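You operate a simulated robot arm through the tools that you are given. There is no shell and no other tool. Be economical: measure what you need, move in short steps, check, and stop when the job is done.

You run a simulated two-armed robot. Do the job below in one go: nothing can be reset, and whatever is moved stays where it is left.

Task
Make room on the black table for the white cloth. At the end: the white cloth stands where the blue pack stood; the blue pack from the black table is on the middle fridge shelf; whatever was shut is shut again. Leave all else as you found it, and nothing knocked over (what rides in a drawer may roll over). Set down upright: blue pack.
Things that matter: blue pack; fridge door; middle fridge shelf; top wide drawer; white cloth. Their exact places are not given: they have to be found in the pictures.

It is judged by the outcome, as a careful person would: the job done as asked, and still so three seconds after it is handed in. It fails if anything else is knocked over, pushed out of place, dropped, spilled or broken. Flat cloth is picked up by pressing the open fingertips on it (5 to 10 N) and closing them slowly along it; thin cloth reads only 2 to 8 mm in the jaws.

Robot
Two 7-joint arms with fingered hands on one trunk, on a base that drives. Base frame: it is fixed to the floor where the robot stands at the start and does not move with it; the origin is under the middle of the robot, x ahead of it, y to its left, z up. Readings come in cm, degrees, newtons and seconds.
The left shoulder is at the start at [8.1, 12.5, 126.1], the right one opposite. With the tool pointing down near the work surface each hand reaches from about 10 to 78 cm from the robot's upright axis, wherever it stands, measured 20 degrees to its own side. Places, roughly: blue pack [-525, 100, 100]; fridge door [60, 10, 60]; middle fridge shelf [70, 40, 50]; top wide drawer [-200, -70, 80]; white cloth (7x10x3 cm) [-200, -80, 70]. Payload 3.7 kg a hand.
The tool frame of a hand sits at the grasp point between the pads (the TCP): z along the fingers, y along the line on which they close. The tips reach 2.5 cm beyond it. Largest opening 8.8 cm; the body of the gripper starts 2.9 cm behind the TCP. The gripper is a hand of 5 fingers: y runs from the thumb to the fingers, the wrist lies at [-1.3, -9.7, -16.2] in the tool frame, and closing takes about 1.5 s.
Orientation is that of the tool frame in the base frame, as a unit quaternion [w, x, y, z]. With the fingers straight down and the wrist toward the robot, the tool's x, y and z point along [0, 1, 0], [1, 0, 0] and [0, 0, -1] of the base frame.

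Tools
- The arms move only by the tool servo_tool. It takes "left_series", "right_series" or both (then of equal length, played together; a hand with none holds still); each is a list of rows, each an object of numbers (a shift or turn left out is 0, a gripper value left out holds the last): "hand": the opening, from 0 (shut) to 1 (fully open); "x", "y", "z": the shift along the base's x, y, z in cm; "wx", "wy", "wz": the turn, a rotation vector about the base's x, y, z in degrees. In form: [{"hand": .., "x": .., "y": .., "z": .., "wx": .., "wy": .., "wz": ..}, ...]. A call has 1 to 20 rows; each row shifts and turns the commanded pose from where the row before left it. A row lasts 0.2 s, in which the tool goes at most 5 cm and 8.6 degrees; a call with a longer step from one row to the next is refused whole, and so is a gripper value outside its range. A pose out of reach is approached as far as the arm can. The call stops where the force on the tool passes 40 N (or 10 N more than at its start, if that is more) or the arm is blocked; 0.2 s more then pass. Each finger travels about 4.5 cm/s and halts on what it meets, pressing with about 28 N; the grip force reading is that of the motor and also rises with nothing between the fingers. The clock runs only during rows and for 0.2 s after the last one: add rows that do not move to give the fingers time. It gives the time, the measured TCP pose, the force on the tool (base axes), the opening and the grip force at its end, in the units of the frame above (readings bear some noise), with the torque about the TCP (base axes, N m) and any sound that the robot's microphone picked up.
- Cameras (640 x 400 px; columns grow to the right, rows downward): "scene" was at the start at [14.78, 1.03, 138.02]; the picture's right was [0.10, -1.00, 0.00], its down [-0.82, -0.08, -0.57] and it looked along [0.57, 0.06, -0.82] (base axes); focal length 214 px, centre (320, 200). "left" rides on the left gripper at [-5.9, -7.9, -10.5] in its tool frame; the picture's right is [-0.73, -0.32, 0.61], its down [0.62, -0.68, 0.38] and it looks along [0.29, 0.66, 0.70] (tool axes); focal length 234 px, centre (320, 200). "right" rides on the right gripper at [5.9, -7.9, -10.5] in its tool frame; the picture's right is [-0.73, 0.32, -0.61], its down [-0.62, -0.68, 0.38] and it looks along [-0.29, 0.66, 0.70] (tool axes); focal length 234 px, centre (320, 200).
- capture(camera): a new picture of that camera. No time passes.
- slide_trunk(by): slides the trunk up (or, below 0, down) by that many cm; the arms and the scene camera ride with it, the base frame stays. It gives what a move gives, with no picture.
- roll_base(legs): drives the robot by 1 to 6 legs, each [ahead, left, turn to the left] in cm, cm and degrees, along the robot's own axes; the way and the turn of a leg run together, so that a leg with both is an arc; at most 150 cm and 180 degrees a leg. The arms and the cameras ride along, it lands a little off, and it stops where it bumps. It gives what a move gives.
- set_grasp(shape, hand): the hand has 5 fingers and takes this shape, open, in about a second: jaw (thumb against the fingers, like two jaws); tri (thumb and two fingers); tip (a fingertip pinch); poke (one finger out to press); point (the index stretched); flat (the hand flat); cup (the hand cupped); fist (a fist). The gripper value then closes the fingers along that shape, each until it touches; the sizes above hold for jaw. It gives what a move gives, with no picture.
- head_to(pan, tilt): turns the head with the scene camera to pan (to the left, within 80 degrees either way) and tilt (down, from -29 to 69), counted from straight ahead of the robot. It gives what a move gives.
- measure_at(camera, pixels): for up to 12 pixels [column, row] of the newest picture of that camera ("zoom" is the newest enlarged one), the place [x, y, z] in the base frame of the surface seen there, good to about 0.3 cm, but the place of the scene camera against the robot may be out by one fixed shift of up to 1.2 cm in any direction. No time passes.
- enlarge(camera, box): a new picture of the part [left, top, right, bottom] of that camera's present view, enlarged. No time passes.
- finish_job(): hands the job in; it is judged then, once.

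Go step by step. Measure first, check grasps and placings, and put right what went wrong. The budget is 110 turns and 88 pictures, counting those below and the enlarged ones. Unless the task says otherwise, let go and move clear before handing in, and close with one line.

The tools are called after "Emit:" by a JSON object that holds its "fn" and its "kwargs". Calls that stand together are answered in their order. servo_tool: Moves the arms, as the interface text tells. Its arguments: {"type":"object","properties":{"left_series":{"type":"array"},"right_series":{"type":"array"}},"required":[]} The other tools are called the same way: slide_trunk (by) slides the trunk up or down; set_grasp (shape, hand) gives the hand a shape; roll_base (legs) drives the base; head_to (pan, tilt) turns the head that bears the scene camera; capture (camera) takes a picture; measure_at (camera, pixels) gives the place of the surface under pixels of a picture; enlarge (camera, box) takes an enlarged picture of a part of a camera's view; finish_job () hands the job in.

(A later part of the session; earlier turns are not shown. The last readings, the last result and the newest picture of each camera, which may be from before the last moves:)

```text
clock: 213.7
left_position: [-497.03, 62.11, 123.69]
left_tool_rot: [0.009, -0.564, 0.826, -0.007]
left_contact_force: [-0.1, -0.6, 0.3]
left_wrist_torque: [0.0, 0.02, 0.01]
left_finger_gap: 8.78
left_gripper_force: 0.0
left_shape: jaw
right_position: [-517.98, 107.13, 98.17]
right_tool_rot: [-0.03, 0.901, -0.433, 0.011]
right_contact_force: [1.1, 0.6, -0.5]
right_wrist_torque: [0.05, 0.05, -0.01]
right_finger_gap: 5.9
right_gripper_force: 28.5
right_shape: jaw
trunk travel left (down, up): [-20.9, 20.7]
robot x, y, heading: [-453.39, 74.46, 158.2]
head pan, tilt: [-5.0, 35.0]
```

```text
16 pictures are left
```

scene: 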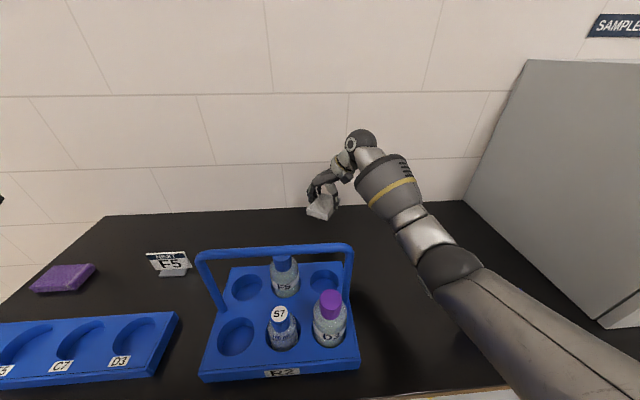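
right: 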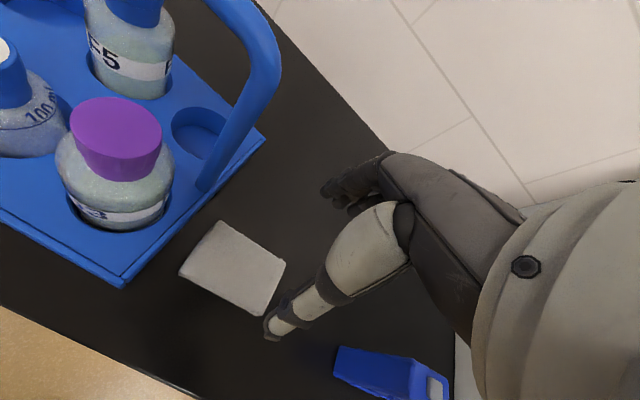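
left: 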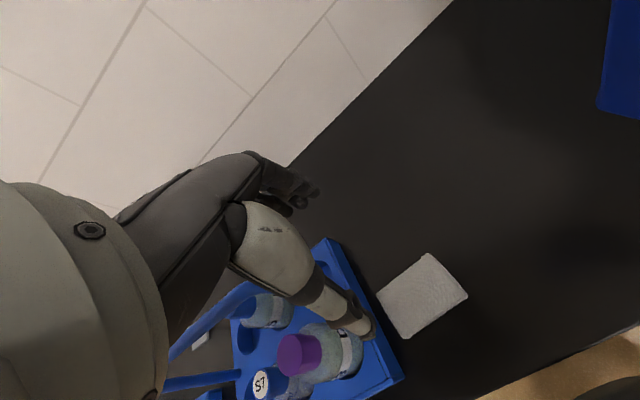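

I check the arm heights again at the elbow and upper arm (pack hidden behind it).

Emit:
{"fn": "measure_at", "kwargs": {"camera": "scene", "pixels": [[430, 280], [450, 265], [445, 300], [470, 320], [500, 340], [520, 370], [415, 235], [480, 275], [385, 205], [560, 340]]}}

```text
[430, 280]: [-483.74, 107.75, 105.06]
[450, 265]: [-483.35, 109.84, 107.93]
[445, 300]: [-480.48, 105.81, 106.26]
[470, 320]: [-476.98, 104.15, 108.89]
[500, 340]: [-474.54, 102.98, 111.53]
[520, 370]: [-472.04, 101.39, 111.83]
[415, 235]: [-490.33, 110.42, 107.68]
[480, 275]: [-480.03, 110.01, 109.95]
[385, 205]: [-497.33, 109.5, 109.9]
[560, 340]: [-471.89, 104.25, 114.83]
```

All clear by more than 8 cm. I lower the cloth onto the spot, open, and rise.

Emit:
{"fn": "servo_tool", "kwargs": {"right_series": [{"z": -2.5}, {"z": -2.5}, {"z": -2.5}, {"z": -1.5}, {"z": -0.6}, {"z": -0.4}, {}, {"hand": 0.75}, {"hand": 0.9}, {"hand": 1.0}, {}, {"z": 2}, {"z": 3}, {"z": 3}, {"z": 3}, {"z": 3}, {"z": 3}, {"z": 3}, {"z": 3}, {}]}}

Emit:
{"fn": "capture", "kwargs": {"camera": "right"}}

```text
clock: 217.8
left_position: [-497.22, 62.07, 123.6]
left_tool_rot: [0.01, -0.564, 0.826, -0.007]
left_contact_force: [0.3, 0.1, -0.4]
left_wrist_torque: [0.03, 0.0, 0.02]
left_finger_gap: 8.76
left_gripper_force: 0.0
left_shape: jaw
right_position: [-518.05, 107.21, 110.98]
right_tool_rot: [-0.028, 0.901, -0.434, 0.012]
right_contact_force: [0.5, 0.1, -0.5]
right_wrist_torque: [-0.02, 0.0, -0.01]
right_finger_gap: 8.73
right_gripper_force: 0.1
right_shape: jaw
trunk travel left (down, up): [-20.9, 20.7]
robot x, y, heading: [-453.3, 74.71, 158.0]
head pan, tilt: [-5.0, 35.0]
```

```text
15 pictures are left
```

right: 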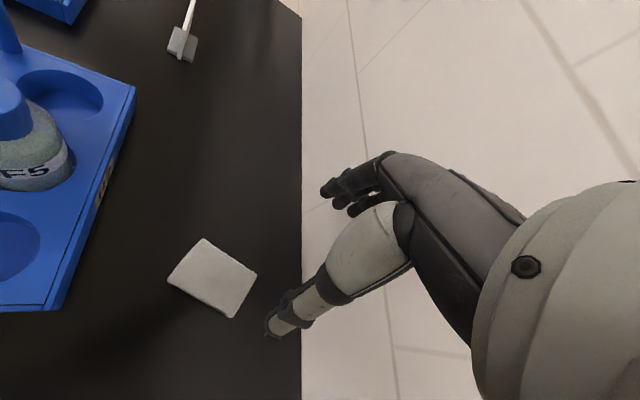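

The cloth lies flat at the pack's old place. I move the right hand right, back the base off, and re-form the tilted grasp pose over the pack.

Emit:
{"fn": "servo_tool", "kwargs": {"right_series": [{"x": 1.3, "y": 3.1, "z": 0.6}, {"x": 1.3, "y": 3.1, "z": 0.6}, {"x": 1.3, "y": 3.1, "z": 0.6}, {"x": 1.3, "y": 3.1, "z": 0.6}, {"x": 1.3, "y": 3.1, "z": 0.6}, {}]}}

Emit:
{"fn": "roll_base", "kwargs": {"legs": [[-25, 0, 0]]}}

Emit:
{"fn": "servo_tool", "kwargs": {"right_series": [{"wz": -8.5}, {"wz": -8.5}, {"wz": -8.5}, {"wz": -8.5}, {"wz": -8.5}, {"wz": -8.5}, {"wz": -8.5}, {"wx": -7.92, "wy": 2.75}, {"wx": -7.92, "wy": 2.75}, {"wx": -7.92, "wy": 2.75}, {"wx": -7.92, "wy": 2.75}, {"wx": -7.92, "wy": 2.75}, {}]}}

```text
clock: 219.2
left_position: [-497.07, 62.03, 123.59]
left_tool_rot: [0.009, -0.564, 0.826, -0.008]
left_contact_force: [0.8, -1.0, -0.5]
left_wrist_torque: [-0.02, -0.01, -0.04]
left_finger_gap: 8.84
left_gripper_force: 0.0
left_shape: jaw
right_position: [-511.64, 122.8, 114.09]
right_tool_rot: [-0.03, 0.901, -0.433, 0.012]
right_contact_force: [0.5, 1.1, -0.3]
right_wrist_torque: [0.0, 0.0, -0.03]
right_finger_gap: 8.79
right_gripper_force: 0.1
right_shape: jaw
trunk travel left (down, up): [-20.9, 20.7]
robot x, y, heading: [-452.87, 74.87, 158.0]
head pan, tilt: [-5.0, 35.0]
```

```text
clock: 221.1
left_position: [-474.32, 52.72, 123.72]
left_tool_rot: [0.009, -0.565, 0.825, -0.008]
left_contact_force: [1.0, -0.5, 0.7]
left_wrist_torque: [0.0, 0.02, -0.02]
left_finger_gap: 8.8
left_gripper_force: 0.1
left_shape: jaw
right_position: [-488.9, 113.42, 114.14]
right_tool_rot: [-0.029, 0.902, -0.431, 0.013]
right_contact_force: [0.5, -0.5, 0.2]
right_wrist_torque: [0.03, -0.01, 0.01]
right_finger_gap: 8.78
right_gripper_force: 0.0
right_shape: jaw
trunk travel left (down, up): [-20.9, 20.7]
robot x, y, heading: [-429.91, 65.16, 158.0]
head pan, tilt: [-5.0, 35.0]
```

```text
clock: 223.8
left_position: [-474.17, 52.77, 123.68]
left_tool_rot: [0.01, -0.566, 0.825, -0.007]
left_contact_force: [0.3, -0.7, -0.8]
left_wrist_torque: [-0.01, 0.02, -0.01]
left_finger_gap: 8.8
left_gripper_force: 0.0
left_shape: jaw
right_position: [-488.87, 113.44, 114.09]
right_tool_rot: [-0.271, -0.54, 0.761, -0.235]
right_contact_force: [-1.0, 0.3, -0.8]
right_wrist_torque: [-0.04, 0.01, -0.04]
right_finger_gap: 8.76
right_gripper_force: 0.2
right_shape: jaw
trunk travel left (down, up): [-20.9, 20.7]
robot x, y, heading: [-430.51, 65.1, 158.1]
head pan, tilt: [-5.0, 35.0]
```

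Orientation is restored. I step back 10 and right 22 (keeping the wrist off the white box), then bring the hand over the pack.

Emit:
{"fn": "roll_base", "kwargs": {"legs": [[-10, 0, 0], [0, -17, 0], [12, 0, 0]]}}

```text
clock: 226.9
left_position: [-469.59, 68.99, 123.77]
left_tool_rot: [0.009, -0.565, 0.825, -0.008]
left_contact_force: [-0.3, 0.6, 0.5]
left_wrist_torque: [0.0, 0.0, 0.01]
left_finger_gap: 8.78
left_gripper_force: 0.0
left_shape: jaw
right_position: [-484.08, 129.71, 114.14]
right_tool_rot: [-0.27, -0.539, 0.762, -0.234]
right_contact_force: [-0.4, 0.0, -0.4]
right_wrist_torque: [-0.01, -0.01, 0.03]
right_finger_gap: 8.79
right_gripper_force: 0.1
right_shape: jaw
trunk travel left (down, up): [-20.9, 20.7]
robot x, y, heading: [-425.38, 81.2, 158.1]
head pan, tilt: [-5.0, 35.0]
```

I move 8 cm back to be over the pack, lower to z 103 and check.

Emit:
{"fn": "servo_tool", "kwargs": {"right_series": [{"x": 2.4, "y": -0.9}, {"x": 2.4, "y": -0.9}, {"x": 2.5, "y": -0.9}, {"z": -2.5}, {"z": -2.5}, {"z": -2.5}, {"z": -2.5}, {}]}}

Emit:
{"fn": "capture", "kwargs": {"camera": "right"}}

```text
clock: 228.7
left_position: [-469.49, 69.02, 123.59]
left_tool_rot: [0.01, -0.565, 0.825, -0.008]
left_contact_force: [0.2, -0.7, -0.7]
left_wrist_torque: [0.0, -0.06, 0.02]
left_finger_gap: 8.81
left_gripper_force: 0.2
left_shape: jaw
right_position: [-476.73, 126.97, 104.13]
right_tool_rot: [-0.271, -0.54, 0.762, -0.234]
right_contact_force: [-0.6, -0.9, 0.2]
right_wrist_torque: [0.01, 0.01, -0.01]
right_finger_gap: 8.79
right_gripper_force: 0.0
right_shape: jaw
trunk travel left (down, up): [-20.9, 20.7]
robot x, y, heading: [-425.24, 81.09, 158.3]
head pan, tilt: [-5.0, 35.0]
```

```text
14 pictures are left
```

right: 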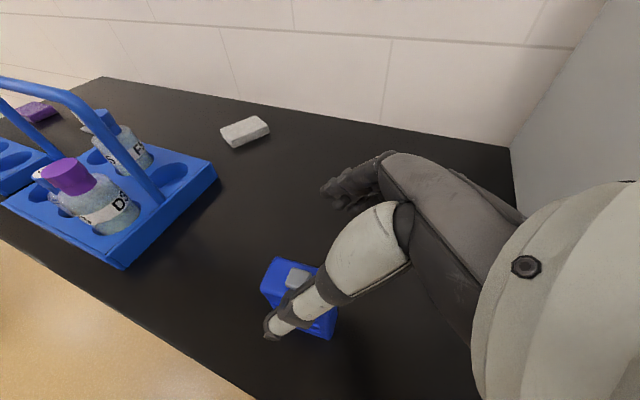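

The thumb appears in front of the pack. I measure the pack top to verify.

Emit:
{"fn": "measure_at", "kwargs": {"camera": "right", "pixels": [[272, 262], [298, 277], [316, 270], [268, 288], [330, 325], [245, 130]]}}

```text
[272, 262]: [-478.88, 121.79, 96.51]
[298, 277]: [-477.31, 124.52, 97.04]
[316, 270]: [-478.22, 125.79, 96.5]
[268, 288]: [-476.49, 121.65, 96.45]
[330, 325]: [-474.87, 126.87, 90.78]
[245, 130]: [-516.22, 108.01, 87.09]
```

Alignment is right. I descend to z 93.8 and close slowly, then lift.

Emit:
{"fn": "servo_tool", "kwargs": {"right_series": [{"z": -2.5}, {"z": -2.5}, {"z": -2.5}, {"z": -1.8}, {"z": -1}, {}, {"hand": 0.85}, {"hand": 0.7}, {"hand": 0.55}, {"hand": 0.45}, {"hand": 0.35}, {"hand": 0.2}, {"hand": 0.0}, {}, {}, {}]}}

Emit:
{"fn": "servo_tool", "kwargs": {"right_series": [{"z": 2}, {"z": 3}, {"z": 3}, {"z": 3}, {"z": 3}, {"z": 3}, {"z": 2}, {}]}}

Emit:
{"fn": "roll_base", "kwargs": {"legs": [[-45, 0, 0]]}}

Emit:
{"fn": "capture", "kwargs": {"camera": "scene"}}

```text
clock: 232.1
left_position: [-469.5, 69.05, 123.59]
left_tool_rot: [0.009, -0.564, 0.825, -0.007]
left_contact_force: [-0.3, 0.1, 0.9]
left_wrist_torque: [0.0, 0.02, -0.01]
left_finger_gap: 8.77
left_gripper_force: 0.1
left_shape: jaw
right_position: [-476.73, 126.86, 93.94]
right_tool_rot: [-0.271, -0.539, 0.763, -0.233]
right_contact_force: [-0.6, -0.6, -0.3]
right_wrist_torque: [0.0, 0.06, -0.01]
right_finger_gap: 3.06
right_gripper_force: 27.7
right_shape: jaw
trunk travel left (down, up): [-20.9, 20.7]
robot x, y, heading: [-425.39, 81.29, 158.2]
head pan, tilt: [-5.0, 35.0]
```

```text
clock: 233.9
left_position: [-469.66, 69.07, 123.65]
left_tool_rot: [0.01, -0.565, 0.825, -0.007]
left_contact_force: [0.4, 0.3, 0.9]
left_wrist_torque: [-0.03, -0.02, 0.03]
left_finger_gap: 8.79
left_gripper_force: 0.1
left_shape: jaw
right_position: [-476.82, 127.07, 112.88]
right_tool_rot: [-0.271, -0.539, 0.762, -0.235]
right_contact_force: [-0.1, -0.9, -1.6]
right_wrist_torque: [0.03, 0.01, -0.01]
right_finger_gap: 3.05
right_gripper_force: 27.8
right_shape: jaw
trunk travel left (down, up): [-20.9, 20.7]
robot x, y, heading: [-425.0, 81.06, 158.0]
head pan, tilt: [-5.0, 35.0]
```

```text
clock: 236.6
left_position: [-427.38, 51.96, 123.64]
left_tool_rot: [0.009, -0.567, 0.824, -0.008]
left_contact_force: [0.3, 0.3, -0.8]
left_wrist_torque: [0.01, 0.03, 0.01]
left_finger_gap: 8.8
left_gripper_force: 0.1
left_shape: jaw
right_position: [-434.83, 110.14, 112.81]
right_tool_rot: [-0.269, -0.542, 0.761, -0.235]
right_contact_force: [0.2, 0.5, -1.0]
right_wrist_torque: [0.08, -0.01, -0.02]
right_finger_gap: 3.05
right_gripper_force: 28.1
right_shape: jaw
trunk travel left (down, up): [-20.9, 20.7]
robot x, y, heading: [-382.94, 64.53, 158.5]
head pan, tilt: [-5.0, 35.0]
```

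```text
13 pictures are left
```

scene: 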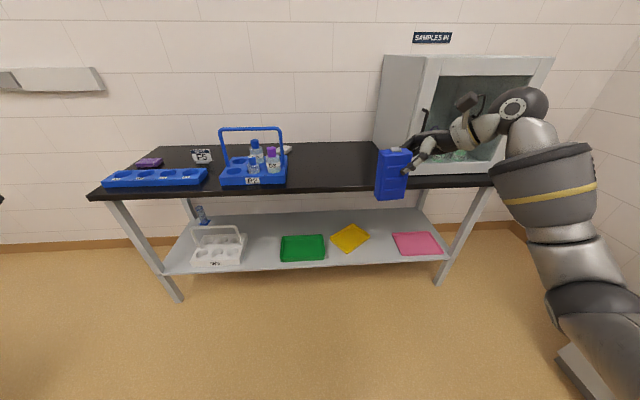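

The pack is gripped and clear; cloth is on the table at (287,149). I now turn round and head back along the passage to the fridge.

Emit:
{"fn": "roll_base", "kwargs": {"legs": [[0, 0, 180], [0, 42, 0], [110, 0, 0]]}}

```text
clock: 251.9
left_position: [-220.56, 79.87, 123.68]
left_tool_rot: [-0.008, 0.815, 0.579, -0.009]
left_contact_force: [0.4, 0.6, 0.0]
left_wrist_torque: [-0.04, 0.02, 0.02]
left_finger_gap: 8.8
left_gripper_force: 0.0
left_shape: jaw
right_position: [-211.44, 22.17, 112.84]
right_tool_rot: [-0.239, 0.753, 0.552, 0.267]
right_contact_force: [-0.4, 0.4, -1.2]
right_wrist_torque: [-0.07, 0.02, 0.04]
right_finger_gap: 2.96
right_gripper_force: 27.9
right_shape: jaw
trunk travel left (down, up): [-20.9, 20.7]
robot x, y, heading: [-264.48, 66.12, -20.1]
head pan, tilt: [-5.0, 35.0]
```

Well placed. I continue to in front of the fridge handle and turn to face the fridge.

Emit:
{"fn": "roll_base", "kwargs": {"legs": [[0, 0, -2.1], [150, 0, 0], [150, 0, 0], [50, 0, 0], [0, 0, 89.5]]}}

Emit:
{"fn": "head_to", "kwargs": {"pan": 15, "tilt": 35}}

Emit:
{"fn": "capture", "kwargs": {"camera": "scene"}}

```text
clock: 273.0
left_position: [47.27, -15.16, 123.72]
left_tool_rot: [0.001, 0.187, 0.982, -0.011]
left_contact_force: [-0.6, -0.2, -0.5]
left_wrist_torque: [-0.01, -0.06, 0.0]
left_finger_gap: 8.8
left_gripper_force: 0.0
left_shape: jaw
right_position: [105.41, -8.3, 112.95]
right_tool_rot: [-0.357, 0.159, 0.92, 0.026]
right_contact_force: [-0.7, 0.9, -2.5]
right_wrist_torque: [-0.01, -0.05, 0.0]
right_finger_gap: 2.96
right_gripper_force: 28.1
right_shape: jaw
trunk travel left (down, up): [-20.9, 20.7]
robot x, y, heading: [59.54, -59.53, 67.9]
head pan, tilt: [-5.0, 35.0]
```

```text
clock: 273.8
left_position: [47.42, -15.17, 123.66]
left_tool_rot: [0.002, 0.186, 0.982, -0.012]
left_contact_force: [0.3, 0.4, 0.1]
left_wrist_torque: [0.05, -0.01, 0.01]
left_finger_gap: 8.79
left_gripper_force: 0.1
left_shape: jaw
right_position: [105.39, -8.23, 112.84]
right_tool_rot: [-0.356, 0.159, 0.92, 0.025]
right_contact_force: [-0.1, 0.0, -1.9]
right_wrist_torque: [-0.04, -0.04, 0.04]
right_finger_gap: 2.93
right_gripper_force: 28.2
right_shape: jaw
trunk travel left (down, up): [-20.9, 20.7]
robot x, y, heading: [59.71, -59.55, 67.8]
head pan, tilt: [15.0, 35.0]
```

```text
12 pictures are left
```

scene: 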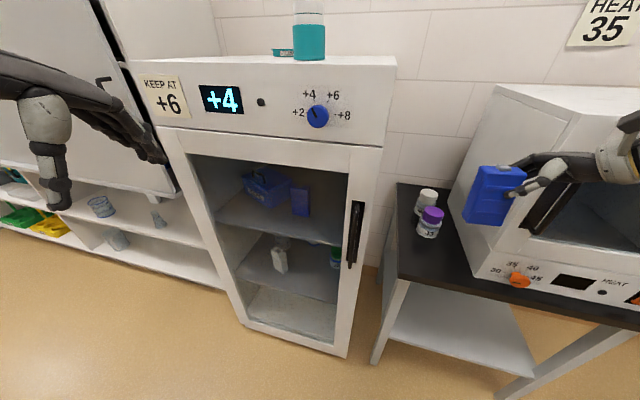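

The glass door with its vertical handle at (353,235) is right ahead; the middle shelf holds a white bottle at left (278,258) and a green-capped one at right (335,258). I measure the handle and shelf.

Emit:
{"fn": "measure_at", "kwargs": {"camera": "scene", "pixels": [[355, 235], [358, 205], [350, 264], [368, 250], [215, 210], [246, 322], [345, 352], [300, 270], [270, 290], [278, 260], [335, 258], [310, 285]]}}

Emit:
{"fn": "enlarge", "kwargs": {"camera": "scene", "box": [180, 140, 400, 360]}}

```text
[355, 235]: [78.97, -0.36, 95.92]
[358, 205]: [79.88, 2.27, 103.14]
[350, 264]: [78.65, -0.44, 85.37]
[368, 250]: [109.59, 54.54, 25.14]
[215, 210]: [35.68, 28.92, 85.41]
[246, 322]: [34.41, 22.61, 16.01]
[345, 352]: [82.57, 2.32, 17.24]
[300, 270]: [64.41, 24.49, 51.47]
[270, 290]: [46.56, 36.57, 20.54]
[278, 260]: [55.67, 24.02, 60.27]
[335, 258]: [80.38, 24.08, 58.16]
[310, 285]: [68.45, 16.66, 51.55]
```

```text
1.82 times, centred on (290, 250) of scene
```

zoom: 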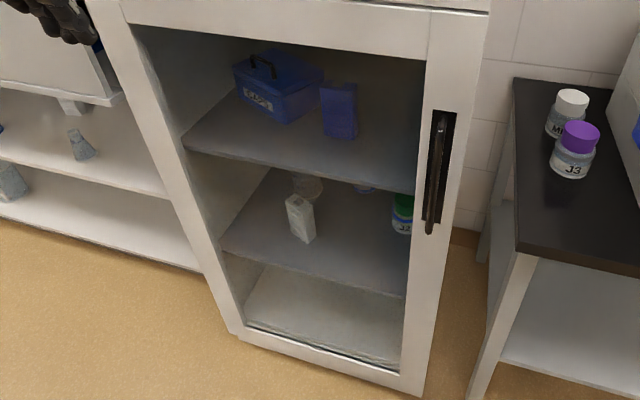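

The bar is at (78.8,-0.4), z 85–103; the middle shelf is at z 51 with free room in front between the bottles. I turn the left hand to point forward with jaws sideways, 14 cm before the bar, and draw the pack in.

Emit:
{"fn": "servo_tool", "kwargs": {"left_series": [{"hand": 0.8, "x": 1.84, "y": 0.14, "z": -2.12, "wx": 6.45, "wy": 2.71, "wz": -4.94}, {"x": 1.84, "y": 0.14, "z": -2.12, "wx": 6.45, "wy": 2.71, "wz": -4.94}, {"x": 1.84, "y": 0.14, "z": -2.12, "wx": 6.45, "wy": 2.71, "wz": -4.94}, {"x": 1.84, "y": 0.14, "z": -2.12, "wx": 6.45, "wy": 2.71, "wz": -4.94}, {"x": 1.84, "y": 0.14, "z": -2.12, "wx": 6.45, "wy": 2.71, "wz": -4.94}, {"x": 1.84, "y": 0.14, "z": -2.12, "wx": 6.45, "wy": 2.71, "wz": -4.94}, {"x": 1.84, "y": 0.14, "z": -2.12, "wx": 6.45, "wy": 2.71, "wz": -4.94}, {"x": 1.84, "y": 0.14, "z": -2.12, "wx": 6.45, "wy": 2.71, "wz": -4.94}, {"x": 1.84, "y": 0.14, "z": -2.12, "wx": 6.45, "wy": 2.71, "wz": -4.94}, {"x": 1.84, "y": 0.14, "z": -2.12, "wx": 6.45, "wy": 2.71, "wz": -4.94}, {"x": 1.84, "y": 0.14, "z": -2.12, "wx": 6.45, "wy": 2.71, "wz": -4.94}, {"x": 1.84, "y": 0.14, "z": -2.12, "wx": 6.45, "wy": 2.71, "wz": -4.94}, {"x": 1.84, "y": 0.14, "z": -2.12, "wx": 6.45, "wy": 2.71, "wz": -4.94}, {"x": 1.84, "y": 0.14, "z": -2.12, "wx": 6.45, "wy": 2.71, "wz": -4.94}, {}], "right_series": [{"x": -0.67, "y": -1.65}, {"x": -0.67, "y": -1.65}, {"x": -0.67, "y": -1.65}, {"x": -0.67, "y": -1.65}, {"x": -0.67, "y": -1.65}, {"x": -0.67, "y": -1.65}, {"x": -0.67, "y": -1.65}, {"x": -0.67, "y": -1.65}, {"x": -0.67, "y": -1.65}, {"x": -0.67, "y": -1.65}, {}, {}, {}, {}, {}]}}

Emit:
{"fn": "capture", "kwargs": {"camera": "left"}}

```text
clock: 277.0
left_position: [75.08, -0.38, 103.92]
left_tool_rot: [-0.396, 0.581, 0.406, 0.583]
left_contact_force: [0.3, 0.1, 0.6]
left_wrist_torque: [-0.02, -0.03, 0.03]
left_finger_gap: 7.03
left_gripper_force: 0.0
left_shape: jaw
left hand out of reach, approached as far as the arm can: row 1, 2, 3, 4, 5, 6, 7, 8
right_position: [98.87, -24.82, 112.89]
right_tool_rot: [-0.357, 0.16, 0.92, 0.026]
right_contact_force: [-0.1, -0.6, -2.0]
right_wrist_torque: [-0.01, -0.05, -0.01]
right_finger_gap: 2.93
right_gripper_force: 28.0
right_shape: jaw
trunk travel left (down, up): [-20.9, 20.7]
robot x, y, heading: [59.56, -59.53, 67.6]
head pan, tilt: [15.0, 35.0]
```

```text
10 pictures are left
```

left: 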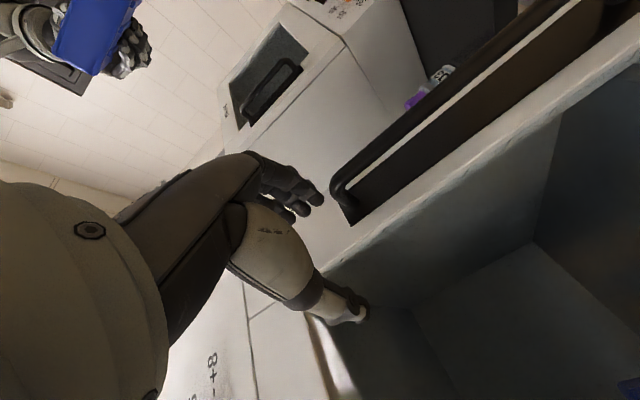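

The left hand is oriented right but sits beside the handle's top end, not touching. I measure the bar with the left camera.

Emit:
{"fn": "measure_at", "kwargs": {"camera": "left", "pixels": [[345, 185], [390, 150], [440, 108], [500, 62], [350, 210], [400, 215], [560, 100]]}}

Emit:
{"fn": "servo_tool", "kwargs": {"left_series": [{"x": -1.1, "y": -2.8}, {"x": -1.1, "y": -2.8}, {"x": -0.7, "y": -1.9}, {"x": 0.9, "y": -0.4, "z": -2.2}, {"x": 0.9, "y": -0.4, "z": -2.2}, {"x": 0.9, "y": -0.4, "z": -2.2}, {"x": 0.6, "y": -0.2, "z": -2.2}, {}]}}

```text
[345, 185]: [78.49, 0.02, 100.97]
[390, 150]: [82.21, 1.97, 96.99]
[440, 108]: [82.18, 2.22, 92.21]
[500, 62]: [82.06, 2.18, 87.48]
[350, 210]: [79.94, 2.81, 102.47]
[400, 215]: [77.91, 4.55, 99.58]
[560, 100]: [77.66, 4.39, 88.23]
```

```text
clock: 278.8
left_position: [75.2, -9.34, 95.25]
left_tool_rot: [-0.396, 0.581, 0.407, 0.583]
left_contact_force: [0.2, 0.4, -0.4]
left_wrist_torque: [0.01, 0.02, 0.03]
left_finger_gap: 7.08
left_gripper_force: 0.1
left_shape: jaw
right_position: [98.83, -24.82, 112.89]
right_tool_rot: [-0.357, 0.159, 0.92, 0.026]
right_contact_force: [0.5, 0.1, -3.0]
right_wrist_torque: [0.02, -0.03, 0.0]
right_finger_gap: 2.96
right_gripper_force: 28.4
right_shape: jaw
trunk travel left (down, up): [-20.9, 20.7]
robot x, y, heading: [59.15, -59.33, 67.7]
head pan, tilt: [15.0, 35.0]
```

The hand is now straight in front of the bar by 9.7 cm. I advance and close on it.

Emit:
{"fn": "servo_tool", "kwargs": {"left_series": [{"x": 0.83, "y": 2.2}, {"x": 0.83, "y": 2.2}, {"x": 0.83, "y": 2.2}, {"x": 0.83, "y": 2.2}, {}, {"hand": 0.0}, {}, {}, {}, {}, {}, {}, {}, {}]}}

Emit:
{"fn": "enlarge", "kwargs": {"camera": "left", "box": [220, 60, 520, 360]}}

```text
clock: 281.8
left_position: [78.47, -0.63, 95.1]
left_tool_rot: [-0.396, 0.581, 0.408, 0.583]
left_contact_force: [-2.3, 2.6, 0.4]
left_wrist_torque: [0.03, 0.1, 0.04]
left_finger_gap: 0.0
left_gripper_force: 28.4
left_shape: jaw
right_position: [98.81, -24.73, 112.83]
right_tool_rot: [-0.357, 0.159, 0.92, 0.026]
right_contact_force: [-0.3, 0.4, -2.5]
right_wrist_torque: [-0.07, -0.08, -0.03]
right_finger_gap: 2.94
right_gripper_force: 28.7
right_shape: jaw
trunk travel left (down, up): [-20.9, 20.7]
robot x, y, heading: [59.54, -59.49, 67.8]
head pan, tilt: [15.0, 35.0]
```

```text
1.33 times, centred on (370, 210) of left
```

zoom: 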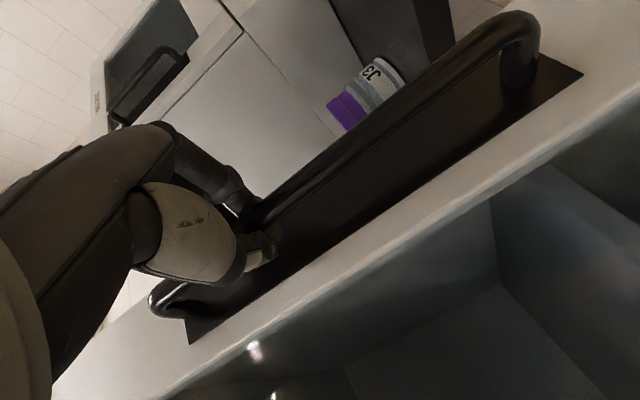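

The bar is gripped. I open the door by swinging the base in small arcs about the hinge (about (31.5,24.5)).

Emit:
{"fn": "roll_base", "kwargs": {"legs": [[-12.1, 14.1, -12], [-12.1, 14.1, -12]]}}

```text
clock: 284.5
left_position: [63.92, -17.72, 95.21]
left_tool_rot: [-0.268, 0.652, 0.279, 0.652]
left_contact_force: [5.7, -8.0, -1.9]
left_wrist_torque: [0.1, 0.06, -0.07]
left_finger_gap: 0.0
left_gripper_force: 27.9
left_shape: jaw
right_position: [72.92, -48.05, 112.83]
right_tool_rot: [-0.343, 0.345, 0.868, 0.1]
right_contact_force: [-0.6, 0.2, -1.3]
right_wrist_torque: [-0.05, -0.01, 0.0]
right_finger_gap: 2.95
right_gripper_force: 27.8
right_shape: jaw
trunk travel left (down, up): [-20.9, 20.7]
robot x, y, heading: [23.2, -64.36, 44.1]
head pan, tilt: [15.0, 35.0]
```

The hand stays on a 53 cm radius – the door follows. I continue the swing.

Emit:
{"fn": "roll_base", "kwargs": {"legs": [[-12.1, 14.1, -12], [-12.1, 14.1, -12], [-12.1, 14.1, -12], [-12.1, 14.1, -12], [-12.1, 14.1, -12], [-12.1, 14.1, -12]]}}

Emit:
{"fn": "head_to", "kwargs": {"pan": 40, "tilt": 40}}

Emit:
{"fn": "capture", "kwargs": {"camera": "scene"}}

```text
clock: 291.5
left_position: [3.54, -21.82, 95.23]
left_tool_rot: [0.15, 0.696, -0.141, 0.688]
left_contact_force: [5.4, -12.0, -1.0]
left_wrist_torque: [0.14, 0.02, 0.1]
left_finger_gap: 0.0
left_gripper_force: 27.9
left_shape: jaw
right_position: [-21.8, -40.73, 112.84]
right_tool_rot: [-0.227, 0.778, 0.517, 0.277]
right_contact_force: [0.4, 0.0, -1.9]
right_wrist_torque: [-0.05, 0.03, 0.01]
right_finger_gap: 2.94
right_gripper_force: 28.1
right_shape: jaw
trunk travel left (down, up): [-20.9, 20.7]
robot x, y, heading: [-54.44, 0.34, -25.6]
head pan, tilt: [15.0, 35.0]
stopped in leg 6: the force on the tool passed its limit (the readings are from after the stop); the commanded pose is now the measured one
```

```text
clock: 292.4
left_position: [3.58, -21.86, 95.07]
left_tool_rot: [0.149, 0.695, -0.14, 0.689]
left_contact_force: [4.3, -15.9, 1.1]
left_wrist_torque: [0.17, 0.01, 0.09]
left_finger_gap: 0.01
left_gripper_force: 27.9
left_shape: jaw
right_position: [-21.85, -40.7, 112.74]
right_tool_rot: [-0.227, 0.778, 0.517, 0.276]
right_contact_force: [0.3, 0.1, -2.1]
right_wrist_torque: [-0.04, 0.03, 0.01]
right_finger_gap: 2.95
right_gripper_force: 28.2
right_shape: jaw
trunk travel left (down, up): [-20.9, 20.7]
robot x, y, heading: [-54.33, 0.75, -25.0]
head pan, tilt: [40.0, 40.0]
```

```text
8 pictures are left
```

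scene: 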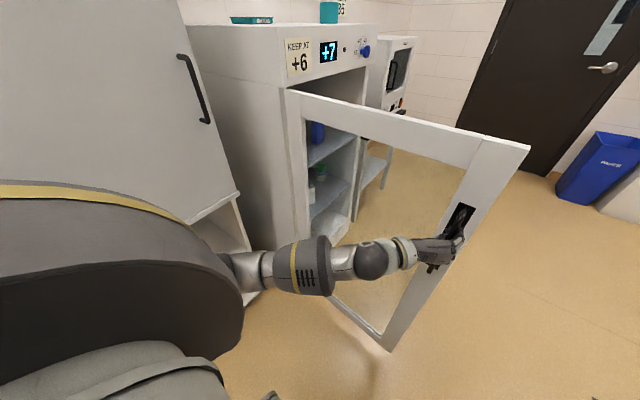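

The door stands about 93° open. I release the handle, retract the left hand, and drive round the door to stand before the opening.

Emit:
{"fn": "servo_tool", "kwargs": {"left_series": [{"hand": 0.8}, {"hand": 1.0}, {}, {}, {}, {}, {"x": -2.7, "y": 1.25}, {"x": -2.7, "y": 1.25}, {"x": -2.7, "y": 1.25}, {"x": -2.7, "y": 1.25}, {"x": -2.7, "y": 1.25}, {}]}}

Emit:
{"fn": "roll_base", "kwargs": {"legs": [[-25, 0, 0], [70, -62, 0], [85, 0, 0], [0, 0, 92]]}}

Emit:
{"fn": "slide_trunk", "kwargs": {"by": -18}}

```text
clock: 295.0
left_position: [-9.96, -15.46, 95.12]
left_tool_rot: [0.148, 0.695, -0.14, 0.69]
left_contact_force: [-0.5, -0.6, 0.3]
left_wrist_torque: [0.02, 0.01, 0.0]
left_finger_gap: 8.76
left_gripper_force: 0.0
left_shape: jaw
right_position: [-21.9, -40.6, 112.73]
right_tool_rot: [-0.227, 0.778, 0.517, 0.276]
right_contact_force: [-0.2, 0.7, -1.0]
right_wrist_torque: [-0.08, 0.01, 0.01]
right_finger_gap: 2.94
right_gripper_force: 28.4
right_shape: jaw
trunk travel left (down, up): [-20.9, 20.7]
robot x, y, heading: [-54.69, 0.42, -25.3]
head pan, tilt: [40.0, 40.0]
```

```text
clock: 309.3
left_position: [53.32, -66.85, 95.06]
left_tool_rot: [-0.385, 0.589, 0.396, 0.59]
left_contact_force: [0.4, 0.5, 0.6]
left_wrist_torque: [0.0, 0.03, -0.01]
left_finger_gap: 8.77
left_gripper_force: 0.0
left_shape: jaw
right_position: [78.69, -78.56, 112.9]
right_tool_rot: [-0.355, 0.178, 0.917, 0.033]
right_contact_force: [0.3, 0.1, -1.5]
right_wrist_torque: [-0.02, -0.07, 0.01]
right_finger_gap: 2.94
right_gripper_force: 28.3
right_shape: jaw
trunk travel left (down, up): [-20.9, 20.7]
robot x, y, heading: [38.15, -111.61, 65.5]
head pan, tilt: [40.0, 40.0]
```

```text
clock: 311.3
left_position: [52.45, -68.93, 67.41]
left_tool_rot: [-0.309, 0.691, 0.46, 0.464]
left_contact_force: [-0.5, 0.4, 0.8]
left_wrist_torque: [-0.01, -0.01, -0.01]
left_finger_gap: 8.74
left_gripper_force: 0.0
left_shape: jaw
right_position: [80.38, -74.83, 85.63]
right_tool_rot: [-0.388, 0.232, 0.885, -0.117]
right_contact_force: [-0.3, -0.1, -2.2]
right_wrist_torque: [-0.01, -0.05, -0.02]
right_finger_gap: 2.9
right_gripper_force: 28.2
right_shape: jaw
trunk travel left (down, up): [-2.9, 38.7]
robot x, y, heading: [37.67, -111.64, 65.6]
head pan, tilt: [40.0, 40.0]
```

Lowering that far made both arms deflect (elbows probably met the base). I raise the trunk 10 cm and check the poses.

Emit:
{"fn": "slide_trunk", "kwargs": {"by": 10}}

Emit:
{"fn": "servo_tool", "kwargs": {"right_series": [{}, {}]}}

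```text
clock: 312.6
left_position: [52.35, -68.81, 77.44]
left_tool_rot: [-0.308, 0.691, 0.461, 0.464]
left_contact_force: [0.3, 0.7, -0.4]
left_wrist_torque: [-0.01, 0.04, -0.02]
left_finger_gap: 8.75
left_gripper_force: 0.0
left_shape: jaw
right_position: [80.4, -74.8, 95.46]
right_tool_rot: [-0.388, 0.233, 0.884, -0.119]
right_contact_force: [-0.5, 0.1, -2.2]
right_wrist_torque: [0.04, -0.06, 0.03]
right_finger_gap: 2.88
right_gripper_force: 27.9
right_shape: jaw
trunk travel left (down, up): [-12.9, 28.7]
robot x, y, heading: [38.21, -111.54, 65.6]
head pan, tilt: [40.0, 40.0]
```

```text
clock: 313.2
left_position: [52.45, -68.96, 77.42]
left_tool_rot: [-0.309, 0.69, 0.46, 0.466]
left_contact_force: [0.0, -0.3, 0.3]
left_wrist_torque: [-0.05, -0.01, 0.04]
left_finger_gap: 8.76
left_gripper_force: 0.1
left_shape: jaw
right_position: [80.34, -74.8, 95.66]
right_tool_rot: [-0.387, 0.232, 0.885, -0.118]
right_contact_force: [0.4, -0.4, -1.6]
right_wrist_torque: [-0.03, -0.07, -0.02]
right_finger_gap: 2.9
right_gripper_force: 27.5
right_shape: jaw
trunk travel left (down, up): [-12.9, 28.7]
robot x, y, heading: [37.98, -111.42, 65.6]
head pan, tilt: [40.0, 40.0]
```

The right hand tilted 19° with that deflection. I turn it back upright, yaw it so the wrist is in front of the pack, lower it to shelf height, and roll to before the opening.

Emit:
{"fn": "servo_tool", "kwargs": {"right_series": [{"wx": 5.8, "wy": -2.67, "x": -1.5, "y": 0.7}, {"wx": 5.8, "wy": -2.67, "x": -1.5, "y": 0.7}, {"wx": 5.8, "wy": -2.67, "x": -1.5, "y": 0.7}, {"x": -1.5, "y": 0.7, "z": -2.6, "wz": -7.5}, {"x": -1.5, "y": 0.7, "z": -2.6, "wz": -7.5}, {"x": -1.5, "y": 0.7, "z": -2.6, "wz": -7.5}, {"x": -1.5, "y": 0.7, "z": -2.6, "wz": -7.5}, {"x": -1.5, "y": 0.7, "z": -2.6, "wz": -7.5}, {"x": -1.5, "y": 0.7, "z": -2.6, "wz": -7.5}, {"z": -2.6}, {"z": -2.6}, {"z": -2.6}, {}]}}

Emit:
{"fn": "roll_base", "kwargs": {"legs": [[47, 0, 1.7], [0, 31, 0]]}}

Emit:
{"fn": "head_to", "kwargs": {"pan": 0, "tilt": 45}}

Emit:
{"fn": "capture", "kwargs": {"camera": "scene"}}

```text
clock: 316.0
left_position: [52.47, -68.97, 77.52]
left_tool_rot: [-0.308, 0.69, 0.46, 0.466]
left_contact_force: [-0.2, 0.8, -0.3]
left_wrist_torque: [0.03, 0.01, 0.05]
left_finger_gap: 8.77
left_gripper_force: 0.1
left_shape: jaw
right_position: [69.7, -65.63, 71.07]
right_tool_rot: [-0.315, 0.516, 0.779, 0.167]
right_contact_force: [0.5, 0.8, -2.3]
right_wrist_torque: [-0.02, -0.02, -0.01]
right_finger_gap: 2.94
right_gripper_force: 27.8
right_shape: jaw
right hand out of reach, approached as far as the arm can: row 4, 5, 6
trunk travel left (down, up): [-12.9, 28.7]
robot x, y, heading: [37.85, -111.67, 65.6]
head pan, tilt: [40.0, 40.0]
```

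```text
clock: 320.5
left_position: [43.76, -16.87, 77.89]
left_tool_rot: [-0.292, 0.682, 0.486, 0.462]
left_contact_force: [0.7, -0.3, 0.5]
left_wrist_torque: [0.03, -0.03, 0.02]
left_finger_gap: 8.77
left_gripper_force: 0.0
left_shape: jaw
right_position: [59.87, -11.58, 71.16]
right_tool_rot: [-0.32, 0.505, 0.785, 0.165]
right_contact_force: [0.0, 0.0, -1.4]
right_wrist_torque: [-0.06, 0.0, -0.04]
right_finger_gap: 2.91
right_gripper_force: 27.8
right_shape: jaw
trunk travel left (down, up): [-12.9, 28.7]
robot x, y, heading: [29.45, -57.86, 66.9]
head pan, tilt: [40.0, 40.0]
stopped in leg 2: the robot was blocked; the commanded pose is now the measured one
```

```text
clock: 321.6
left_position: [43.91, -16.8, 77.74]
left_tool_rot: [-0.292, 0.682, 0.485, 0.463]
left_contact_force: [0.1, -0.4, -0.7]
left_wrist_torque: [-0.02, -0.01, 0.01]
left_finger_gap: 8.78
left_gripper_force: 0.2
left_shape: jaw
right_position: [59.93, -11.69, 71.16]
right_tool_rot: [-0.32, 0.506, 0.784, 0.164]
right_contact_force: [0.6, 0.5, -2.2]
right_wrist_torque: [-0.04, -0.01, 0.04]
right_finger_gap: 2.93
right_gripper_force: 28.4
right_shape: jaw
trunk travel left (down, up): [-12.9, 28.7]
robot x, y, heading: [29.19, -57.77, 66.7]
head pan, tilt: [0.0, 45.0]
```

```text
7 pictures are left
```

scene: 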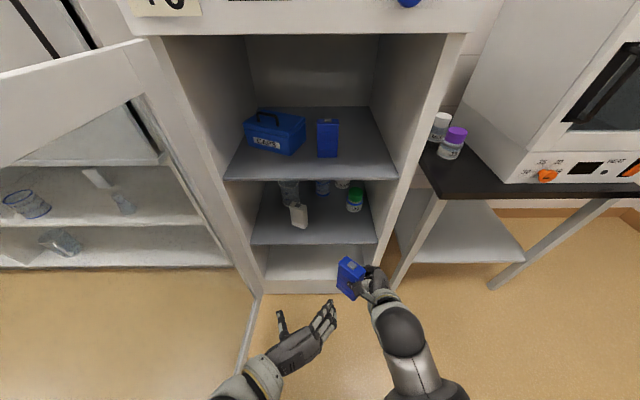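

The opening is ahead: top shelf edge at (315,180), middle shelf between bottle (300,215) and J2 (355,200). The pack is still upright in the hand. I measure the middle shelf.

Emit:
{"fn": "measure_at", "kwargs": {"camera": "scene", "pixels": [[320, 236], [330, 225], [299, 228], [355, 212], [350, 238], [318, 246], [312, 181], [335, 212], [258, 240], [378, 238], [350, 265], [348, 285]]}}

```text
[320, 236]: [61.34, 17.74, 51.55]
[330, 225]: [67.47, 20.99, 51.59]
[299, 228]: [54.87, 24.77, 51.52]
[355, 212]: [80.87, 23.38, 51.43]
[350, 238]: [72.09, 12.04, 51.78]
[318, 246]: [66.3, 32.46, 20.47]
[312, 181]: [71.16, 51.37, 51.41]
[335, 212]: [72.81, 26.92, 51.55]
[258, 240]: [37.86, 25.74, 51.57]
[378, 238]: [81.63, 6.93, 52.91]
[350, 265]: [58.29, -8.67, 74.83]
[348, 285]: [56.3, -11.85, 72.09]
```

The free spot is centred at about (68.2,21.3) on the shelf (z ~51). I lower the pack a bit, shift, and drive it up to the opening.

Emit:
{"fn": "servo_tool", "kwargs": {"right_series": [{"x": -1.6, "y": 0.7, "z": -1.8}, {"x": -1.6, "y": 0.7, "z": -1.8}, {"x": -1.6, "y": 0.7, "z": -1.8}, {"x": -1.6, "y": 0.7, "z": -1.8}, {}]}}

Emit:
{"fn": "roll_base", "kwargs": {"legs": [[0, -4, 0], [20, 0, 0]]}}

Emit:
{"fn": "enlarge", "kwargs": {"camera": "scene", "box": [200, 100, 460, 400]}}

```text
clock: 323.0
left_position: [44.28, -16.83, 77.82]
left_tool_rot: [-0.293, 0.684, 0.484, 0.461]
left_contact_force: [0.6, -1.4, 1.4]
left_wrist_torque: [-0.05, -0.05, -0.05]
left_finger_gap: 8.8
left_gripper_force: 0.1
left_shape: jaw
right_position: [56.69, -9.86, 62.64]
right_tool_rot: [-0.282, 0.487, 0.809, 0.169]
right_contact_force: [-0.4, 1.5, -3.4]
right_wrist_torque: [-0.11, -0.13, -0.03]
right_finger_gap: 2.9
right_gripper_force: 27.9
right_shape: jaw
trunk travel left (down, up): [-12.9, 28.7]
robot x, y, heading: [28.99, -57.63, 66.8]
head pan, tilt: [0.0, 45.0]
stopped in row 5 (right hand): the arm was blocked; the commanded pose is now the measured one
```

```text
clock: 324.4
left_position: [48.88, -15.92, 76.61]
left_tool_rot: [-0.273, 0.69, 0.505, 0.442]
left_contact_force: [-0.3, 0.3, -0.5]
left_wrist_torque: [0.02, -0.01, 0.01]
left_finger_gap: 8.76
left_gripper_force: 0.0
left_shape: jaw
right_position: [62.03, -6.08, 63.32]
right_tool_rot: [-0.278, 0.48, 0.813, 0.178]
right_contact_force: [0.2, 0.1, -2.2]
right_wrist_torque: [-0.04, -0.03, -0.03]
right_finger_gap: 2.92
right_gripper_force: 27.5
right_shape: jaw
trunk travel left (down, up): [-12.9, 28.7]
robot x, y, heading: [34.93, -55.08, 67.6]
head pan, tilt: [0.0, 45.0]
stopped in leg 2: the robot was blocked; the commanded pose is now the measured one
```

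```text
1.33 times, centred on (330, 250) of scene
```

zoom: 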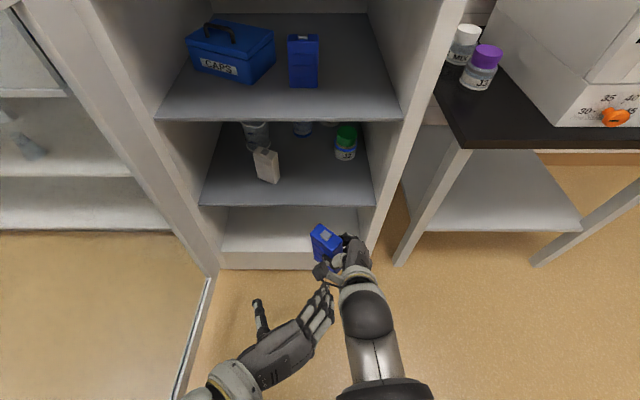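

The left hand met the right wrist's camera; pack still held but 6° off upright. I withdraw the left hand back and left, then straighten the right.

Emit:
{"fn": "servo_tool", "kwargs": {"left_series": [{"x": -1.1, "y": -2.6}, {"x": -1.1, "y": -2.6}, {"x": -1.1, "y": -2.6}, {"x": -1.1, "y": -2.6}, {"x": -2.4, "y": 0.6}, {"x": -2.4, "y": 0.6}, {"x": -2.4, "y": 0.6}, {}]}}

Emit:
{"fn": "servo_tool", "kwargs": {"right_series": [{"wx": 0.3, "wy": 3.0}, {"wx": 0.3, "wy": 3.0}, {}]}}

```text
clock: 326.2
left_position: [37.28, -24.04, 76.51]
left_tool_rot: [-0.274, 0.69, 0.503, 0.442]
left_contact_force: [0.6, 0.1, 0.1]
left_wrist_torque: [0.0, -0.02, 0.02]
left_finger_gap: 8.82
left_gripper_force: 0.1
left_shape: jaw
right_position: [62.19, -5.77, 63.24]
right_tool_rot: [-0.277, 0.48, 0.813, 0.178]
right_contact_force: [-0.3, -0.5, -1.3]
right_wrist_torque: [-0.04, 0.01, 0.01]
right_finger_gap: 2.92
right_gripper_force: 27.8
right_shape: jaw
trunk travel left (down, up): [-12.9, 28.7]
robot x, y, heading: [34.55, -54.66, 67.6]
head pan, tilt: [0.0, 45.0]
```

```text
clock: 327.1
left_position: [37.19, -24.13, 76.38]
left_tool_rot: [-0.273, 0.69, 0.503, 0.443]
left_contact_force: [0.2, 0.1, -0.2]
left_wrist_torque: [0.04, -0.02, 0.02]
left_finger_gap: 8.8
left_gripper_force: 0.1
left_shape: jaw
right_position: [61.7, -5.63, 63.32]
right_tool_rot: [-0.324, 0.488, 0.795, 0.156]
right_contact_force: [-0.5, 0.3, -1.2]
right_wrist_torque: [-0.06, -0.05, 0.0]
right_finger_gap: 2.91
right_gripper_force: 28.1
right_shape: jaw
trunk travel left (down, up): [-12.9, 28.7]
robot x, y, heading: [34.92, -54.99, 67.7]
head pan, tilt: [0.0, 45.0]
```

The pack is upright again. I roll 15 cm forward and then push the pack in over the shelf with the arm.

Emit:
{"fn": "roll_base", "kwargs": {"legs": [[15, 0, 0]]}}

Emit:
{"fn": "servo_tool", "kwargs": {"right_series": [{"x": -0.4, "y": 1.0}, {"x": 0.3, "y": 2.2}, {"x": 0.4, "y": 2.2}, {"x": 0.4, "y": 2.2}, {}]}}

Emit:
{"fn": "enlarge", "kwargs": {"camera": "scene", "box": [220, 140, 440, 400]}}

```text
clock: 328.4
left_position: [42.66, -11.73, 76.53]
left_tool_rot: [-0.275, 0.686, 0.509, 0.441]
left_contact_force: [-0.5, -0.6, -1.0]
left_wrist_torque: [0.01, 0.01, -0.02]
left_finger_gap: 8.8
left_gripper_force: 0.0
left_shape: jaw
right_position: [67.2, 6.76, 63.31]
right_tool_rot: [-0.324, 0.487, 0.796, 0.156]
right_contact_force: [-0.4, 0.0, -2.6]
right_wrist_torque: [-0.04, -0.02, 0.02]
right_finger_gap: 2.9
right_gripper_force: 28.2
right_shape: jaw
trunk travel left (down, up): [-12.9, 28.7]
robot x, y, heading: [40.3, -42.33, 67.6]
head pan, tilt: [0.0, 45.0]
stopped in leg 1: the robot was blocked; the commanded pose is now the measured one
```

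```text
clock: 329.6
left_position: [42.68, -11.82, 76.62]
left_tool_rot: [-0.276, 0.687, 0.508, 0.441]
left_contact_force: [0.4, 0.3, 0.2]
left_wrist_torque: [0.02, 0.01, 0.01]
left_finger_gap: 8.78
left_gripper_force: 0.0
left_shape: jaw
right_position: [67.8, 14.49, 63.3]
right_tool_rot: [-0.324, 0.486, 0.796, 0.157]
right_contact_force: [-0.1, 0.5, -1.4]
right_wrist_torque: [0.03, -0.07, -0.01]
right_finger_gap: 2.93
right_gripper_force: 28.1
right_shape: jaw
trunk travel left (down, up): [-12.9, 28.7]
robot x, y, heading: [39.97, -42.49, 67.6]
head pan, tilt: [0.0, 45.0]
```

```text
1.54 times, centred on (330, 270) of scene
```

zoom: 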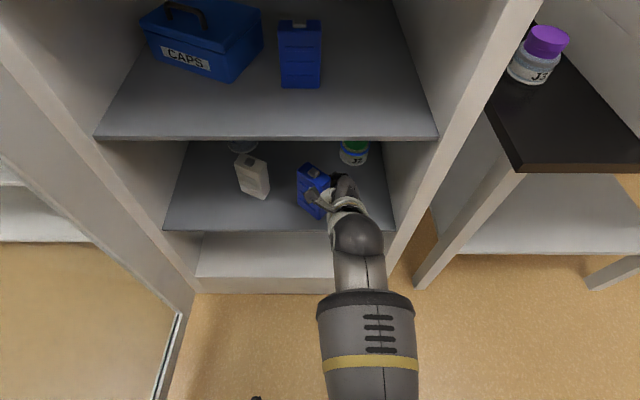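

The pack is over the shelf's front. I push it 4.5 cm further and lower it to just above the shelf.

Emit:
{"fn": "servo_tool", "kwargs": {"right_series": [{"x": 0.6, "y": 2.2}, {"x": 0.6, "y": 2.1}, {"z": -0.9}, {"z": -0.9}, {"z": -0.7}, {"z": -0.4}, {}]}}

Emit:
{"fn": "servo_tool", "kwargs": {"right_series": [{"z": -0.3}, {"z": -0.3}, {}]}}

```text
clock: 331.2
left_position: [42.65, -11.76, 76.48]
left_tool_rot: [-0.275, 0.686, 0.508, 0.442]
left_contact_force: [-0.5, 0.0, 0.9]
left_wrist_torque: [0.05, 0.0, -0.03]
left_finger_gap: 8.8
left_gripper_force: 0.0
left_shape: jaw
right_position: [69.21, 18.57, 60.47]
right_tool_rot: [-0.324, 0.486, 0.797, 0.157]
right_contact_force: [0.4, -0.7, -1.7]
right_wrist_torque: [-0.06, -0.01, 0.0]
right_finger_gap: 2.89
right_gripper_force: 28.0
right_shape: jaw
trunk travel left (down, up): [-12.9, 28.7]
robot x, y, heading: [39.85, -42.4, 67.7]
head pan, tilt: [0.0, 45.0]
```

```text
clock: 332.0
left_position: [42.57, -11.72, 76.46]
left_tool_rot: [-0.276, 0.687, 0.508, 0.44]
left_contact_force: [-0.7, -0.1, 0.3]
left_wrist_torque: [-0.01, 0.0, -0.01]
left_finger_gap: 8.78
left_gripper_force: 0.1
left_shape: jaw
right_position: [69.16, 18.68, 59.96]
right_tool_rot: [-0.325, 0.486, 0.796, 0.157]
right_contact_force: [0.7, -1.2, 1.5]
right_wrist_torque: [0.05, -0.02, -0.01]
right_finger_gap: 2.92
right_gripper_force: 27.9
right_shape: jaw
trunk travel left (down, up): [-12.9, 28.7]
robot x, y, heading: [39.51, -42.75, 67.6]
head pan, tilt: [0.0, 45.0]
```

Contact: the load passed to the shelf (+1.5 N). I open and withdraw along the finger axis, then straight out.

Emit:
{"fn": "servo_tool", "kwargs": {"right_series": [{"z": -0.1, "hand": 0.45}, {"hand": 0.6}, {"hand": 0.8}, {"hand": 1.0}, {}, {"x": 0.54, "y": -0.85, "z": 1.1}, {"x": 0.54, "y": -0.85, "z": 1.1}, {"x": 0.54, "y": -0.85, "z": 1.1}, {"x": 0.54, "y": -0.85, "z": 1.1}, {"x": 0.3, "y": -1.0, "z": 0.9}, {"x": -0.9, "y": -2.2}, {"x": -0.9, "y": -2.2}, {"x": -0.9, "y": -2.2}, {"x": -0.9, "y": -2.2}, {"x": -0.9, "y": -2.2}, {"x": -0.9, "y": -2.2}, {}]}}

Emit:
{"fn": "enlarge", "kwargs": {"camera": "scene", "box": [220, 140, 440, 400]}}

```text
clock: 335.2
left_position: [42.92, -11.5, 76.27]
left_tool_rot: [-0.275, 0.688, 0.51, 0.437]
left_contact_force: [-0.5, 0.2, -0.3]
left_wrist_torque: [-0.04, 0.02, 0.02]
left_finger_gap: 8.82
left_gripper_force: 0.1
left_shape: jaw
right_position: [70.19, 11.08, 71.1]
right_tool_rot: [-0.34, 0.456, 0.788, 0.234]
right_contact_force: [-0.1, 0.1, -0.3]
right_wrist_torque: [0.01, -0.02, -0.05]
right_finger_gap: 8.75
right_gripper_force: 0.1
right_shape: jaw
trunk travel left (down, up): [-12.9, 28.7]
robot x, y, heading: [40.04, -42.89, 67.7]
head pan, tilt: [0.0, 45.0]
stopped in row 16 (right hand): the arm was blocked; the commanded pose is now the measured one
```

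```text
1.54 times, centred on (330, 270) of scene
```

zoom: 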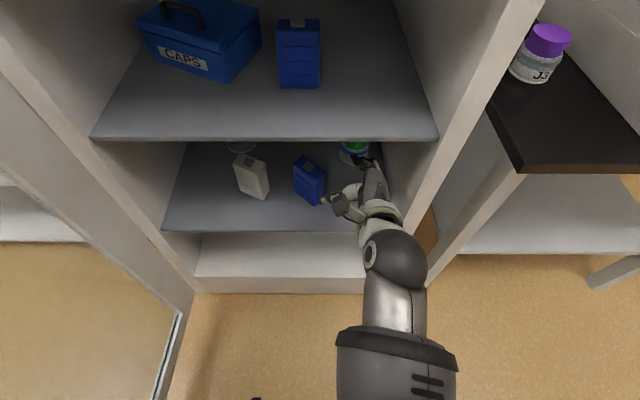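

The pack stands upright on the middle shelf between the two bottles. I back straight out, raise the trunk, draw the right hand in, and make the left hand a fist ready to push the door.

Emit:
{"fn": "roll_base", "kwargs": {"legs": [[-30, 0, 0], [-34, -24, 0]]}}

Emit:
{"fn": "slide_trunk", "kwargs": {"by": 12}}

Emit:
{"fn": "servo_tool", "kwargs": {"right_series": [{"z": 3}, {"z": 3}, {"z": 3}, {"z": 3}, {"z": 3, "x": -0.9, "y": -2.2}, {"x": -0.9, "y": -2.2}, {"x": -0.9, "y": -2.2}, {"x": -0.9, "y": -2.2}, {"x": -0.9, "y": -2.2}, {"x": -0.9, "y": -2.2}, {"x": -0.9, "y": -2.2}, {}]}}

Emit:
{"fn": "set_grasp", "kwargs": {"hand": "left", "shape": "fist"}}

Emit:
{"fn": "servo_tool", "kwargs": {"left_series": [{"x": 1.4, "y": 2.1}, {"x": 1.4, "y": 2.1}, {"x": 1.4, "y": 2.1}, {"x": 1.3, "y": 2.1}, {"x": 1.3, "y": 2.1}, {"x": 1.1, "y": 2.1}, {"x": 0.8, "y": 2}, {"x": 0.8, "y": 2}, {}]}}

```text
clock: 339.4
left_position: [41.05, -78.91, 76.32]
left_tool_rot: [-0.272, 0.69, 0.505, 0.441]
left_contact_force: [0.4, -0.3, 0.3]
left_wrist_torque: [0.0, 0.0, 0.0]
left_finger_gap: 8.79
left_gripper_force: 0.1
left_shape: jaw
right_position: [68.57, -56.71, 71.32]
right_tool_rot: [-0.336, 0.457, 0.788, 0.237]
right_contact_force: [0.2, 0.1, -0.7]
right_wrist_torque: [0.01, -0.03, -0.01]
right_finger_gap: 8.77
right_gripper_force: 0.0
right_shape: jaw
trunk travel left (down, up): [-12.9, 28.7]
robot x, y, heading: [38.09, -109.9, 67.3]
head pan, tilt: [0.0, 45.0]
```

```text
clock: 340.9
left_position: [40.68, -79.17, 88.43]
left_tool_rot: [-0.272, 0.688, 0.506, 0.443]
left_contact_force: [-0.9, 1.2, -0.3]
left_wrist_torque: [0.0, -0.01, -0.02]
left_finger_gap: 8.79
left_gripper_force: 0.2
left_shape: jaw
right_position: [68.3, -57.01, 83.65]
right_tool_rot: [-0.335, 0.457, 0.789, 0.24]
right_contact_force: [0.4, 0.2, -1.1]
right_wrist_torque: [0.03, 0.01, 0.0]
right_finger_gap: 8.79
right_gripper_force: 0.0
right_shape: jaw
trunk travel left (down, up): [-24.9, 16.7]
robot x, y, heading: [38.31, -110.08, 67.2]
head pan, tilt: [0.0, 45.0]
```

```text
clock: 342.8
left_position: [40.64, -79.21, 88.44]
left_tool_rot: [-0.272, 0.688, 0.506, 0.443]
left_contact_force: [0.1, -0.5, -0.5]
left_wrist_torque: [-0.01, 0.0, 0.01]
left_finger_gap: 8.8
left_gripper_force: 0.0
left_shape: jaw
right_position: [66.35, -62.73, 106.26]
right_tool_rot: [-0.342, 0.42, 0.777, 0.321]
right_contact_force: [-0.6, 0.1, -0.7]
right_wrist_torque: [0.01, -0.01, 0.03]
right_finger_gap: 8.77
right_gripper_force: 0.1
right_shape: jaw
trunk travel left (down, up): [-24.9, 16.7]
robot x, y, heading: [38.1, -110.04, 67.2]
head pan, tilt: [0.0, 45.0]
stopped in row 9 (right hand): the arm was blocked; the commanded pose is now the measured one
```

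```text
clock: 343.7
left_position: [40.56, -79.27, 88.49]
left_tool_rot: [-0.273, 0.688, 0.506, 0.443]
left_contact_force: [-0.5, 0.5, -0.9]
left_wrist_torque: [0.02, -0.01, 0.04]
left_finger_gap: 0.0
left_gripper_force: 0.0
left_shape: fist
right_position: [66.2, -62.85, 106.23]
right_tool_rot: [-0.342, 0.42, 0.777, 0.322]
right_contact_force: [-0.2, -0.2, -0.1]
right_wrist_torque: [0.0, -0.02, 0.02]
right_finger_gap: 8.78
right_gripper_force: 0.2
right_shape: jaw
trunk travel left (down, up): [-24.9, 16.7]
robot x, y, heading: [38.08, -109.87, 67.3]
head pan, tilt: [0.0, 45.0]
```

```text
clock: 345.7
left_position: [50.09, -62.58, 88.51]
left_tool_rot: [-0.273, 0.688, 0.505, 0.444]
left_contact_force: [-0.3, -0.7, 0.3]
left_wrist_torque: [0.0, 0.0, 0.0]
left_finger_gap: 0.01
left_gripper_force: 0.1
left_shape: fist
right_position: [66.27, -62.92, 106.39]
right_tool_rot: [-0.341, 0.42, 0.777, 0.321]
right_contact_force: [-0.7, -0.4, -0.4]
right_wrist_torque: [0.0, 0.01, -0.01]
right_finger_gap: 8.79
right_gripper_force: 0.1
right_shape: jaw
trunk travel left (down, up): [-24.9, 16.7]
robot x, y, heading: [38.18, -110.51, 67.2]
head pan, tilt: [0.0, 45.0]
```

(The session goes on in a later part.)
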